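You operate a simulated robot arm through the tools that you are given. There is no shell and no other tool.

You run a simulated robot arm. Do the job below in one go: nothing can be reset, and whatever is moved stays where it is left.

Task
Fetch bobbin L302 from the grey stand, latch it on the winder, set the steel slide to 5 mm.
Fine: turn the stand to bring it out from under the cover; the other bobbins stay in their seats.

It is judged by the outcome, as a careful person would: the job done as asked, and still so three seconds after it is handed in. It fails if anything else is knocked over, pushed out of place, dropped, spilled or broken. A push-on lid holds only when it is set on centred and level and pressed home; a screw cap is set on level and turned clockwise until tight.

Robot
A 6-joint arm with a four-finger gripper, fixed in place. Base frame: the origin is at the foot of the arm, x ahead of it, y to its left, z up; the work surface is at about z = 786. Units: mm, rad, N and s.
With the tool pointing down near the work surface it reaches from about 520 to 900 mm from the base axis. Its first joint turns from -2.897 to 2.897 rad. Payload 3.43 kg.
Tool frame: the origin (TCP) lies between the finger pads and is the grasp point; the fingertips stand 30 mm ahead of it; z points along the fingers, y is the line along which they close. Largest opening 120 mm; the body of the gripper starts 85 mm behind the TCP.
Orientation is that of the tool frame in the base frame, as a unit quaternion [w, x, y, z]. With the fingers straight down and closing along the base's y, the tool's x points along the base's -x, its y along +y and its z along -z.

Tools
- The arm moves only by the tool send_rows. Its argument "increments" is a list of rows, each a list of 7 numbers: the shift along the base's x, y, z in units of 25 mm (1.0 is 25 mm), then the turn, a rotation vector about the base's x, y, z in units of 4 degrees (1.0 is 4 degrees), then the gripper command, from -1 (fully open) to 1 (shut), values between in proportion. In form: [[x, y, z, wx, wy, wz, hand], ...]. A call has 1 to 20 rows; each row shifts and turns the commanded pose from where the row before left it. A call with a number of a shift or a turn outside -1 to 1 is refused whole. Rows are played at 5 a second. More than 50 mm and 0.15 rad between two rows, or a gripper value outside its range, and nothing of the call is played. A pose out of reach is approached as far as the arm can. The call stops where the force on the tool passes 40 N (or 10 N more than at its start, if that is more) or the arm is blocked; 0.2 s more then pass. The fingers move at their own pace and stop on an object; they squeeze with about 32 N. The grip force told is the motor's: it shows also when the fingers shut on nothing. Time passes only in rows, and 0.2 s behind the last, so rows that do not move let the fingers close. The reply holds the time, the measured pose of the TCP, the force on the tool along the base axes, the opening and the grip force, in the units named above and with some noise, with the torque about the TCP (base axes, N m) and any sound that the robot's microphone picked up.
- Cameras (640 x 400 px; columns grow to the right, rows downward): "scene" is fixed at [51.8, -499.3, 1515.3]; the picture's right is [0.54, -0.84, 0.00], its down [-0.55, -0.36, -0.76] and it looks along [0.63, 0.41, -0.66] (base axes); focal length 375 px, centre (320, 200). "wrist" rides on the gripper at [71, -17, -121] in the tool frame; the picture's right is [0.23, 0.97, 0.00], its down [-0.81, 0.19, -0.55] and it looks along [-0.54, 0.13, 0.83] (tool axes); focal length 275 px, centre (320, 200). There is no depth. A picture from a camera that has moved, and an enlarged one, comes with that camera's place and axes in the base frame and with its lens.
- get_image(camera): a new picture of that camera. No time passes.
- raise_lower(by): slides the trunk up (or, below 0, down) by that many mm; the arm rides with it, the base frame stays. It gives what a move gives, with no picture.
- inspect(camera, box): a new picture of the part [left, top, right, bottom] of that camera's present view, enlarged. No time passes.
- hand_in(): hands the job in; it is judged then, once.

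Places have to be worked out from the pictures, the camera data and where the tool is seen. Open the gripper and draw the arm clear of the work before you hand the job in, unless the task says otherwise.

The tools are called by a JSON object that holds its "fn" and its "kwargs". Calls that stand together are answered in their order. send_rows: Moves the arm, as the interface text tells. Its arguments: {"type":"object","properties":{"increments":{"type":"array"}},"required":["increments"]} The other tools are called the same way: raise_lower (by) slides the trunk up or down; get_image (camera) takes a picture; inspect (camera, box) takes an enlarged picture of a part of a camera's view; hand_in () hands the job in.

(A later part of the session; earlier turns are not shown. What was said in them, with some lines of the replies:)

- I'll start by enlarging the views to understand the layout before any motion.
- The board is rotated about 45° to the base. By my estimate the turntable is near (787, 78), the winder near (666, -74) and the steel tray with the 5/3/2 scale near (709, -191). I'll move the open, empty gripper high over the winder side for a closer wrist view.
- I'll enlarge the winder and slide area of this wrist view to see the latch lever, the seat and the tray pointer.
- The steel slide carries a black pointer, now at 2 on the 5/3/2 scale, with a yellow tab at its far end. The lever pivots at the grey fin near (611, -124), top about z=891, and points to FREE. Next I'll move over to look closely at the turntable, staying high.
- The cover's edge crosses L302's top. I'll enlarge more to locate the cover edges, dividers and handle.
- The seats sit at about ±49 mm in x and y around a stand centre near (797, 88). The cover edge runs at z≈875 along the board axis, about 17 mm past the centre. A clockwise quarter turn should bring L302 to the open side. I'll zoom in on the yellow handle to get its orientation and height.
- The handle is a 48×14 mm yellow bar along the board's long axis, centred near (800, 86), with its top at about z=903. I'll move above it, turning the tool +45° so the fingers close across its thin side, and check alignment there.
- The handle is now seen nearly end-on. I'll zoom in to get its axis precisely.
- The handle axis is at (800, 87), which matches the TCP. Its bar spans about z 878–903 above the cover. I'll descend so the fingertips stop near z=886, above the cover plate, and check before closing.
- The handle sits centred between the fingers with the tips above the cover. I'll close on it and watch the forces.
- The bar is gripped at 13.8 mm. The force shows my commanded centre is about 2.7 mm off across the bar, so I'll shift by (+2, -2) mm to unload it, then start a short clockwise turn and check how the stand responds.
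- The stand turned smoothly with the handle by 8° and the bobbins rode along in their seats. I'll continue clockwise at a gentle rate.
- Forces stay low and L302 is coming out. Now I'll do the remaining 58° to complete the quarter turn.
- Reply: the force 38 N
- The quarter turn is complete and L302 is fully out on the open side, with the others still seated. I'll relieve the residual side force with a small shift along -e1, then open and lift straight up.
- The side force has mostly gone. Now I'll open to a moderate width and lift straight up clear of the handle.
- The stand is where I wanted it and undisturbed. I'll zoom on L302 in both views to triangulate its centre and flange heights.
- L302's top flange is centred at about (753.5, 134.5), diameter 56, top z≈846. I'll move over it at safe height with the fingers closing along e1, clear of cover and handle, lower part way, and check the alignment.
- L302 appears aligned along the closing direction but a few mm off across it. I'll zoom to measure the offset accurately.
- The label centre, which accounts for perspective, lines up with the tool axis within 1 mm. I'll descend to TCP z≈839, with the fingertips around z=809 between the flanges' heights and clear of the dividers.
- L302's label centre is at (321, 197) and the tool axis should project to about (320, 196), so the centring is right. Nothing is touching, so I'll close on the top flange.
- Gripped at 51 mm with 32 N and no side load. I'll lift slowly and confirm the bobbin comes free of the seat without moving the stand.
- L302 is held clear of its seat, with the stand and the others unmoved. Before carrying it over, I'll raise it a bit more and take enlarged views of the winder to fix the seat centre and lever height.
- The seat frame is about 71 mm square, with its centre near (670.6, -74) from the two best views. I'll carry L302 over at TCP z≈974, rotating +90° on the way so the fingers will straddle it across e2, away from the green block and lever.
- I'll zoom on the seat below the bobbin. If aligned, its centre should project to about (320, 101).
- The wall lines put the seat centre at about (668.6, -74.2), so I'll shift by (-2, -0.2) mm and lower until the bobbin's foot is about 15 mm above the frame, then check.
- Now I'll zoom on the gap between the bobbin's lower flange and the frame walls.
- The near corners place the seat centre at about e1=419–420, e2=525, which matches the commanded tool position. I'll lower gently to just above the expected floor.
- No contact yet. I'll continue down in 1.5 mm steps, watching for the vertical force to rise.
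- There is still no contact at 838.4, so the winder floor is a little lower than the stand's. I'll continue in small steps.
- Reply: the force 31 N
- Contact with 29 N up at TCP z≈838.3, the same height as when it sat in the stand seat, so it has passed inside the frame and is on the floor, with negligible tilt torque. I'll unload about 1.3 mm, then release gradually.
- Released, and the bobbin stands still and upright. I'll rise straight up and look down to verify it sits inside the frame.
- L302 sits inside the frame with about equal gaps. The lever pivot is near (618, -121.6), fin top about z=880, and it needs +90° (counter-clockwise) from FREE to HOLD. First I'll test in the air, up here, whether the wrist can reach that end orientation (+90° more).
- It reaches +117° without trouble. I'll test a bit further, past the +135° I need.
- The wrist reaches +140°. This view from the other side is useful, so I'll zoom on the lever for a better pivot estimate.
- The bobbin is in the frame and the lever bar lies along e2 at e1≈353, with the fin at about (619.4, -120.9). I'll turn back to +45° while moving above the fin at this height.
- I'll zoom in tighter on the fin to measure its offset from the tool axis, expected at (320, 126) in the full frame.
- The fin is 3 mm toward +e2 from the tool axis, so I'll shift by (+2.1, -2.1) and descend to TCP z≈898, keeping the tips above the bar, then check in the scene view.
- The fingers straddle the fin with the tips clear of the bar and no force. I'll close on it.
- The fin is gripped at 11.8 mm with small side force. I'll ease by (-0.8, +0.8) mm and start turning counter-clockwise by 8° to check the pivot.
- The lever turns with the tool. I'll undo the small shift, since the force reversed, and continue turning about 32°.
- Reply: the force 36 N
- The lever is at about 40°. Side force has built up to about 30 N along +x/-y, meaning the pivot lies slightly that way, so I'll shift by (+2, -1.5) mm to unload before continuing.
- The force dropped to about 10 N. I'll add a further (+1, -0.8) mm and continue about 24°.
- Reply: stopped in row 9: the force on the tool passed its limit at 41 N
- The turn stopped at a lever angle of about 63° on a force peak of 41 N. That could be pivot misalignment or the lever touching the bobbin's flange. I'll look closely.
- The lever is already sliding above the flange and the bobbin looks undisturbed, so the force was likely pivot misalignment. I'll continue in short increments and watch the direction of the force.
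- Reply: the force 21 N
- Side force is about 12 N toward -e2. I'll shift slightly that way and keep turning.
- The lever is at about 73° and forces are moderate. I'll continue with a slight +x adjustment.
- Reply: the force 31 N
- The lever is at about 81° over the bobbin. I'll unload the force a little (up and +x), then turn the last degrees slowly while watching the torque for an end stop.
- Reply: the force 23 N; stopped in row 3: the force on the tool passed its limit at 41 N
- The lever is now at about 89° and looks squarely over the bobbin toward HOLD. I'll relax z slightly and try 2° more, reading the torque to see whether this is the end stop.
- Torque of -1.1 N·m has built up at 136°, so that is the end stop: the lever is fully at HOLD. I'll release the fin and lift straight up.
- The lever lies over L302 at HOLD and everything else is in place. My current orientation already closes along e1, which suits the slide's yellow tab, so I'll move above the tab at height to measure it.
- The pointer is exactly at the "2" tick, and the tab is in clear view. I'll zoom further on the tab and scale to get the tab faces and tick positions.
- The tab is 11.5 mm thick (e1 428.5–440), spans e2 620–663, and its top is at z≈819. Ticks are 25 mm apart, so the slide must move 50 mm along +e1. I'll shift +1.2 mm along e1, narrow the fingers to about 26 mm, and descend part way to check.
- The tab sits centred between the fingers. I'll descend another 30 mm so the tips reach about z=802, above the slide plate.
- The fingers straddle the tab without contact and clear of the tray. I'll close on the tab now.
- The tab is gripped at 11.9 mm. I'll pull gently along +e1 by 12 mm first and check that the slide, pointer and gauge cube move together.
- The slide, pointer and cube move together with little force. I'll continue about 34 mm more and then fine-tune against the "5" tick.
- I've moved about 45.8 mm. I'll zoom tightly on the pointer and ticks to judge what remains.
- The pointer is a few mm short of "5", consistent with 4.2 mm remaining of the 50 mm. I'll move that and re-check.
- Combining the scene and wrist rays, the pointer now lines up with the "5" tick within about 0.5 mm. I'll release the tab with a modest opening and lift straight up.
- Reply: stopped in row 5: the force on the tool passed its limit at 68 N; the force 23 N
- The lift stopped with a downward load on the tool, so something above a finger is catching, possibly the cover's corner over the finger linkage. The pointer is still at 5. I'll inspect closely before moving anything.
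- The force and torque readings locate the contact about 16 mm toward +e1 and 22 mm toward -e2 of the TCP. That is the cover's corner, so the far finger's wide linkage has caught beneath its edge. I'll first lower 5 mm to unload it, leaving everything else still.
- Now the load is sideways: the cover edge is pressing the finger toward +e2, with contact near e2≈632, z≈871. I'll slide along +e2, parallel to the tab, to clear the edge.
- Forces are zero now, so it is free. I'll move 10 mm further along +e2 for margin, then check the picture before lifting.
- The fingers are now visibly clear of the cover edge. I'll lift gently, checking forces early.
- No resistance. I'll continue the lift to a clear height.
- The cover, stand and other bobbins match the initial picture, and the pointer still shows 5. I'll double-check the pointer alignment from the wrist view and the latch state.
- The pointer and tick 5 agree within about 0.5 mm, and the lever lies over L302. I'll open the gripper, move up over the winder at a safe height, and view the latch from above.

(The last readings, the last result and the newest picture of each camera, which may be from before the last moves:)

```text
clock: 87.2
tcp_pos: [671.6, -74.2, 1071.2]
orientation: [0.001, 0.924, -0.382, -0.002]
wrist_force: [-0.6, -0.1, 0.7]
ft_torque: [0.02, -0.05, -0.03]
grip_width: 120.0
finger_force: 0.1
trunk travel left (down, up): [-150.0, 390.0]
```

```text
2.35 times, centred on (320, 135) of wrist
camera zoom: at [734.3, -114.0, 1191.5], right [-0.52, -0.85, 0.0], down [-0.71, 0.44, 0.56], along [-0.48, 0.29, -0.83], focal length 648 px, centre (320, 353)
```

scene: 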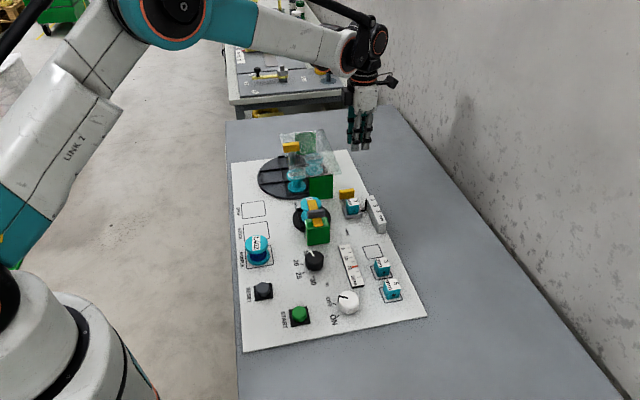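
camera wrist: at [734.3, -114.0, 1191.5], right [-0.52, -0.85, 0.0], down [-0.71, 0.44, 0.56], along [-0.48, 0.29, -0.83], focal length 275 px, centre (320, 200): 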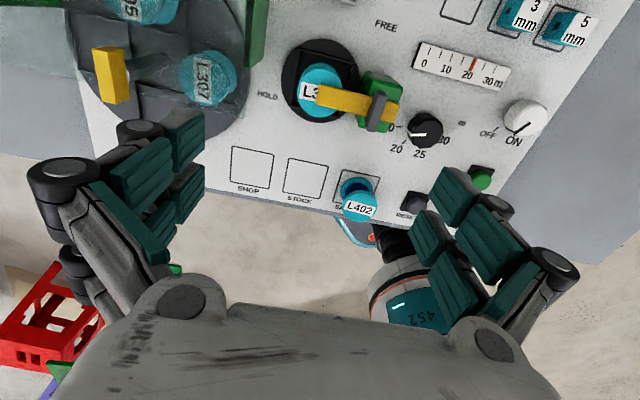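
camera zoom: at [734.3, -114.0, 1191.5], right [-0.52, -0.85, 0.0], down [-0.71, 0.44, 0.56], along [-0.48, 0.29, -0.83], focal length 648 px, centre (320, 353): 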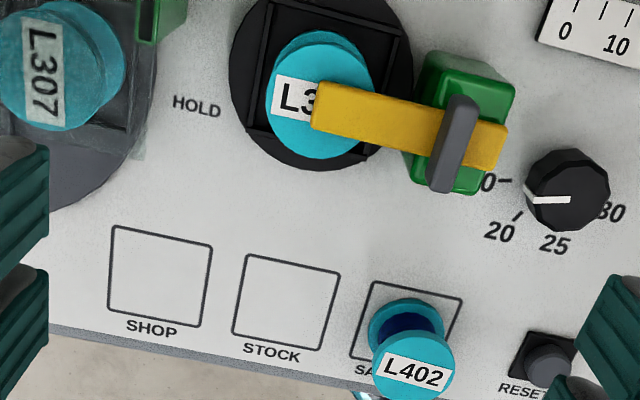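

The lever lies squarely over L302 and the board is otherwise unchanged. I'll draw the arm back to its starting area with the gripper open.

{"fn": "send_rows", "kwargs": {"increments": [[-0.8, 0.85, 0.4, 0, 0, -1, -1], [-0.8, 0.85, 0.4, 0, 0, -1, -1], [-0.8, 0.85, 0.4, 0, 0, -1, -1], [-0.8, 0.85, 0.4, 0, 0, -1, -1], [-0.8, 0.85, 0.4, 0, 0, -1, -1], [-0.8, 0.85, 0.4, 0, 0, -1, -1], [-0.3, 0.3, 0, 0, 0, -1, -1], [0, 0, 0, 0, 0, -1, -1], [0, 0, 0, 0, 0, -1, -1], [0, 0, 0, 0, 0, -1, -1], [0, 0, 0, 0, 0, 0, -1]]}}

{"fn": "get_image", "kwargs": {"camera": "scene"}}

{"fn": "inspect", "kwargs": {"camera": "scene", "box": [225, 120, 435, 275]}}

{"fn": "inspect", "kwargs": {"camera": "scene", "box": [225, 200, 435, 355]}}

```text
clock: 89.6
tcp_pos: [544.8, 60.2, 1130.9]
orientation: [-0.001, 0.738, -0.675, -0.002]
wrist_force: [-0.3, 1.3, -0.4]
ft_torque: [0.06, 0.01, -0.01]
grip_width: 119.9
finger_force: 0.1
trunk travel left (down, up): [-150.0, 390.0]
```

```text
taken
```

scene: 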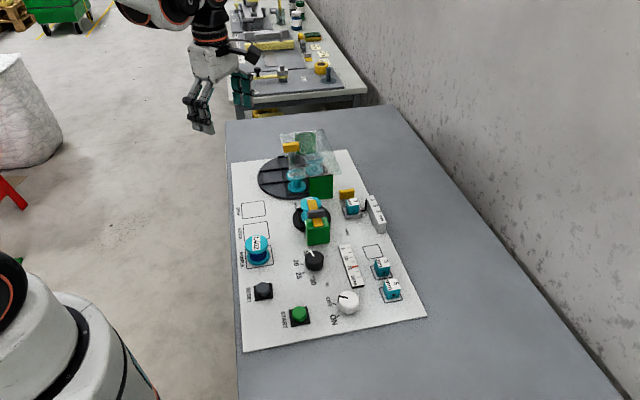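

```text
2.58 times, centred on (330, 198) of scene
camera zoom: at [51.8, -499.3, 1515.3], right [0.54, -0.84, 0.0], down [-0.55, -0.36, -0.76], along [0.63, 0.41, -0.66], focal length 968 px, centre (294, 206)
```

zoom: 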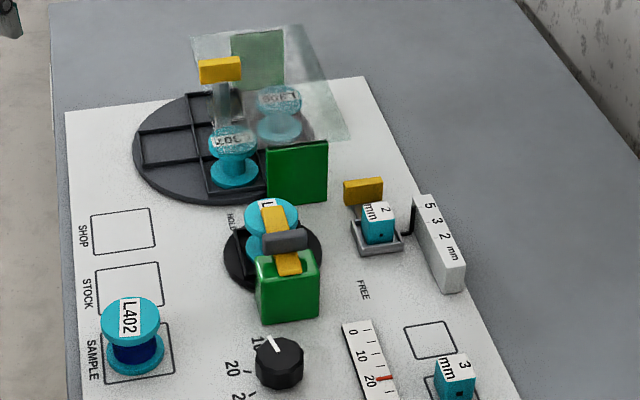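

```text
2.58 times, centred on (330, 278) of scene
camera zoom: at [51.8, -499.3, 1515.3], right [0.54, -0.84, 0.0], down [-0.55, -0.36, -0.76], along [0.63, 0.41, -0.66], focal length 968 px, centre (294, 0)
```

zoom: 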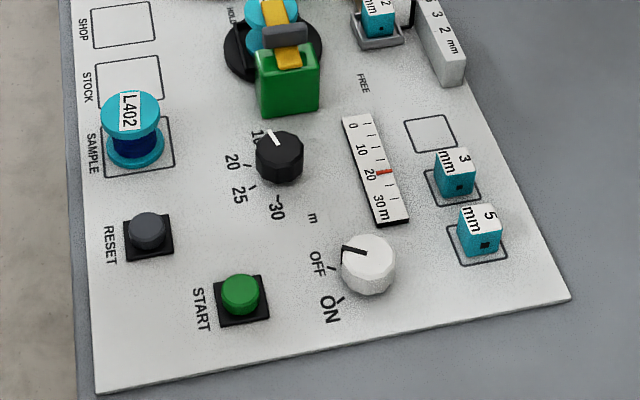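

The final views show L302 in the winder frame with the lever at its HOLD stop and the steel slide's pointer on the 5 mm tick. L305 and L307 are in their seats, and the cover, controls and other parts are unchanged. The gripper is open and the arm is clear, so I'm handing in.

{"fn": "hand_in", "kwargs": {}}

```text
The job is handed in.
```

The job is done and handed in: bobbin L302 is latched on the winder and the steel slide is set to 5 mm.

- **Stand:** I turned it a quarter turn clockwise by its yellow handle to bring L302 out from under the cover. L305 and L307 stayed in their seats.
- **Winder:** L302 sits inside the winder frame, about 3 mm off centre. The lever is turned fully to its stop at HOLD and lies over the bobbin.
- **Steel slide:** the pointer lines up with the 5 tick to within about 0.5 mm. The 2 mm cube rode along in its tray. I took "set to 5 mm" to mean the slide's position, so I did not swap the cubes.

**Cover contact:** while lifting off the slide, a finger caught under the edge of the cover, and the lift stopped at 68 N. I lowered and moved sideways to free it. In the pictures afterwards the cover was in the same place as at the start, and the slide had not moved.

At hand-in the gripper was open and the arm was clear of the work.
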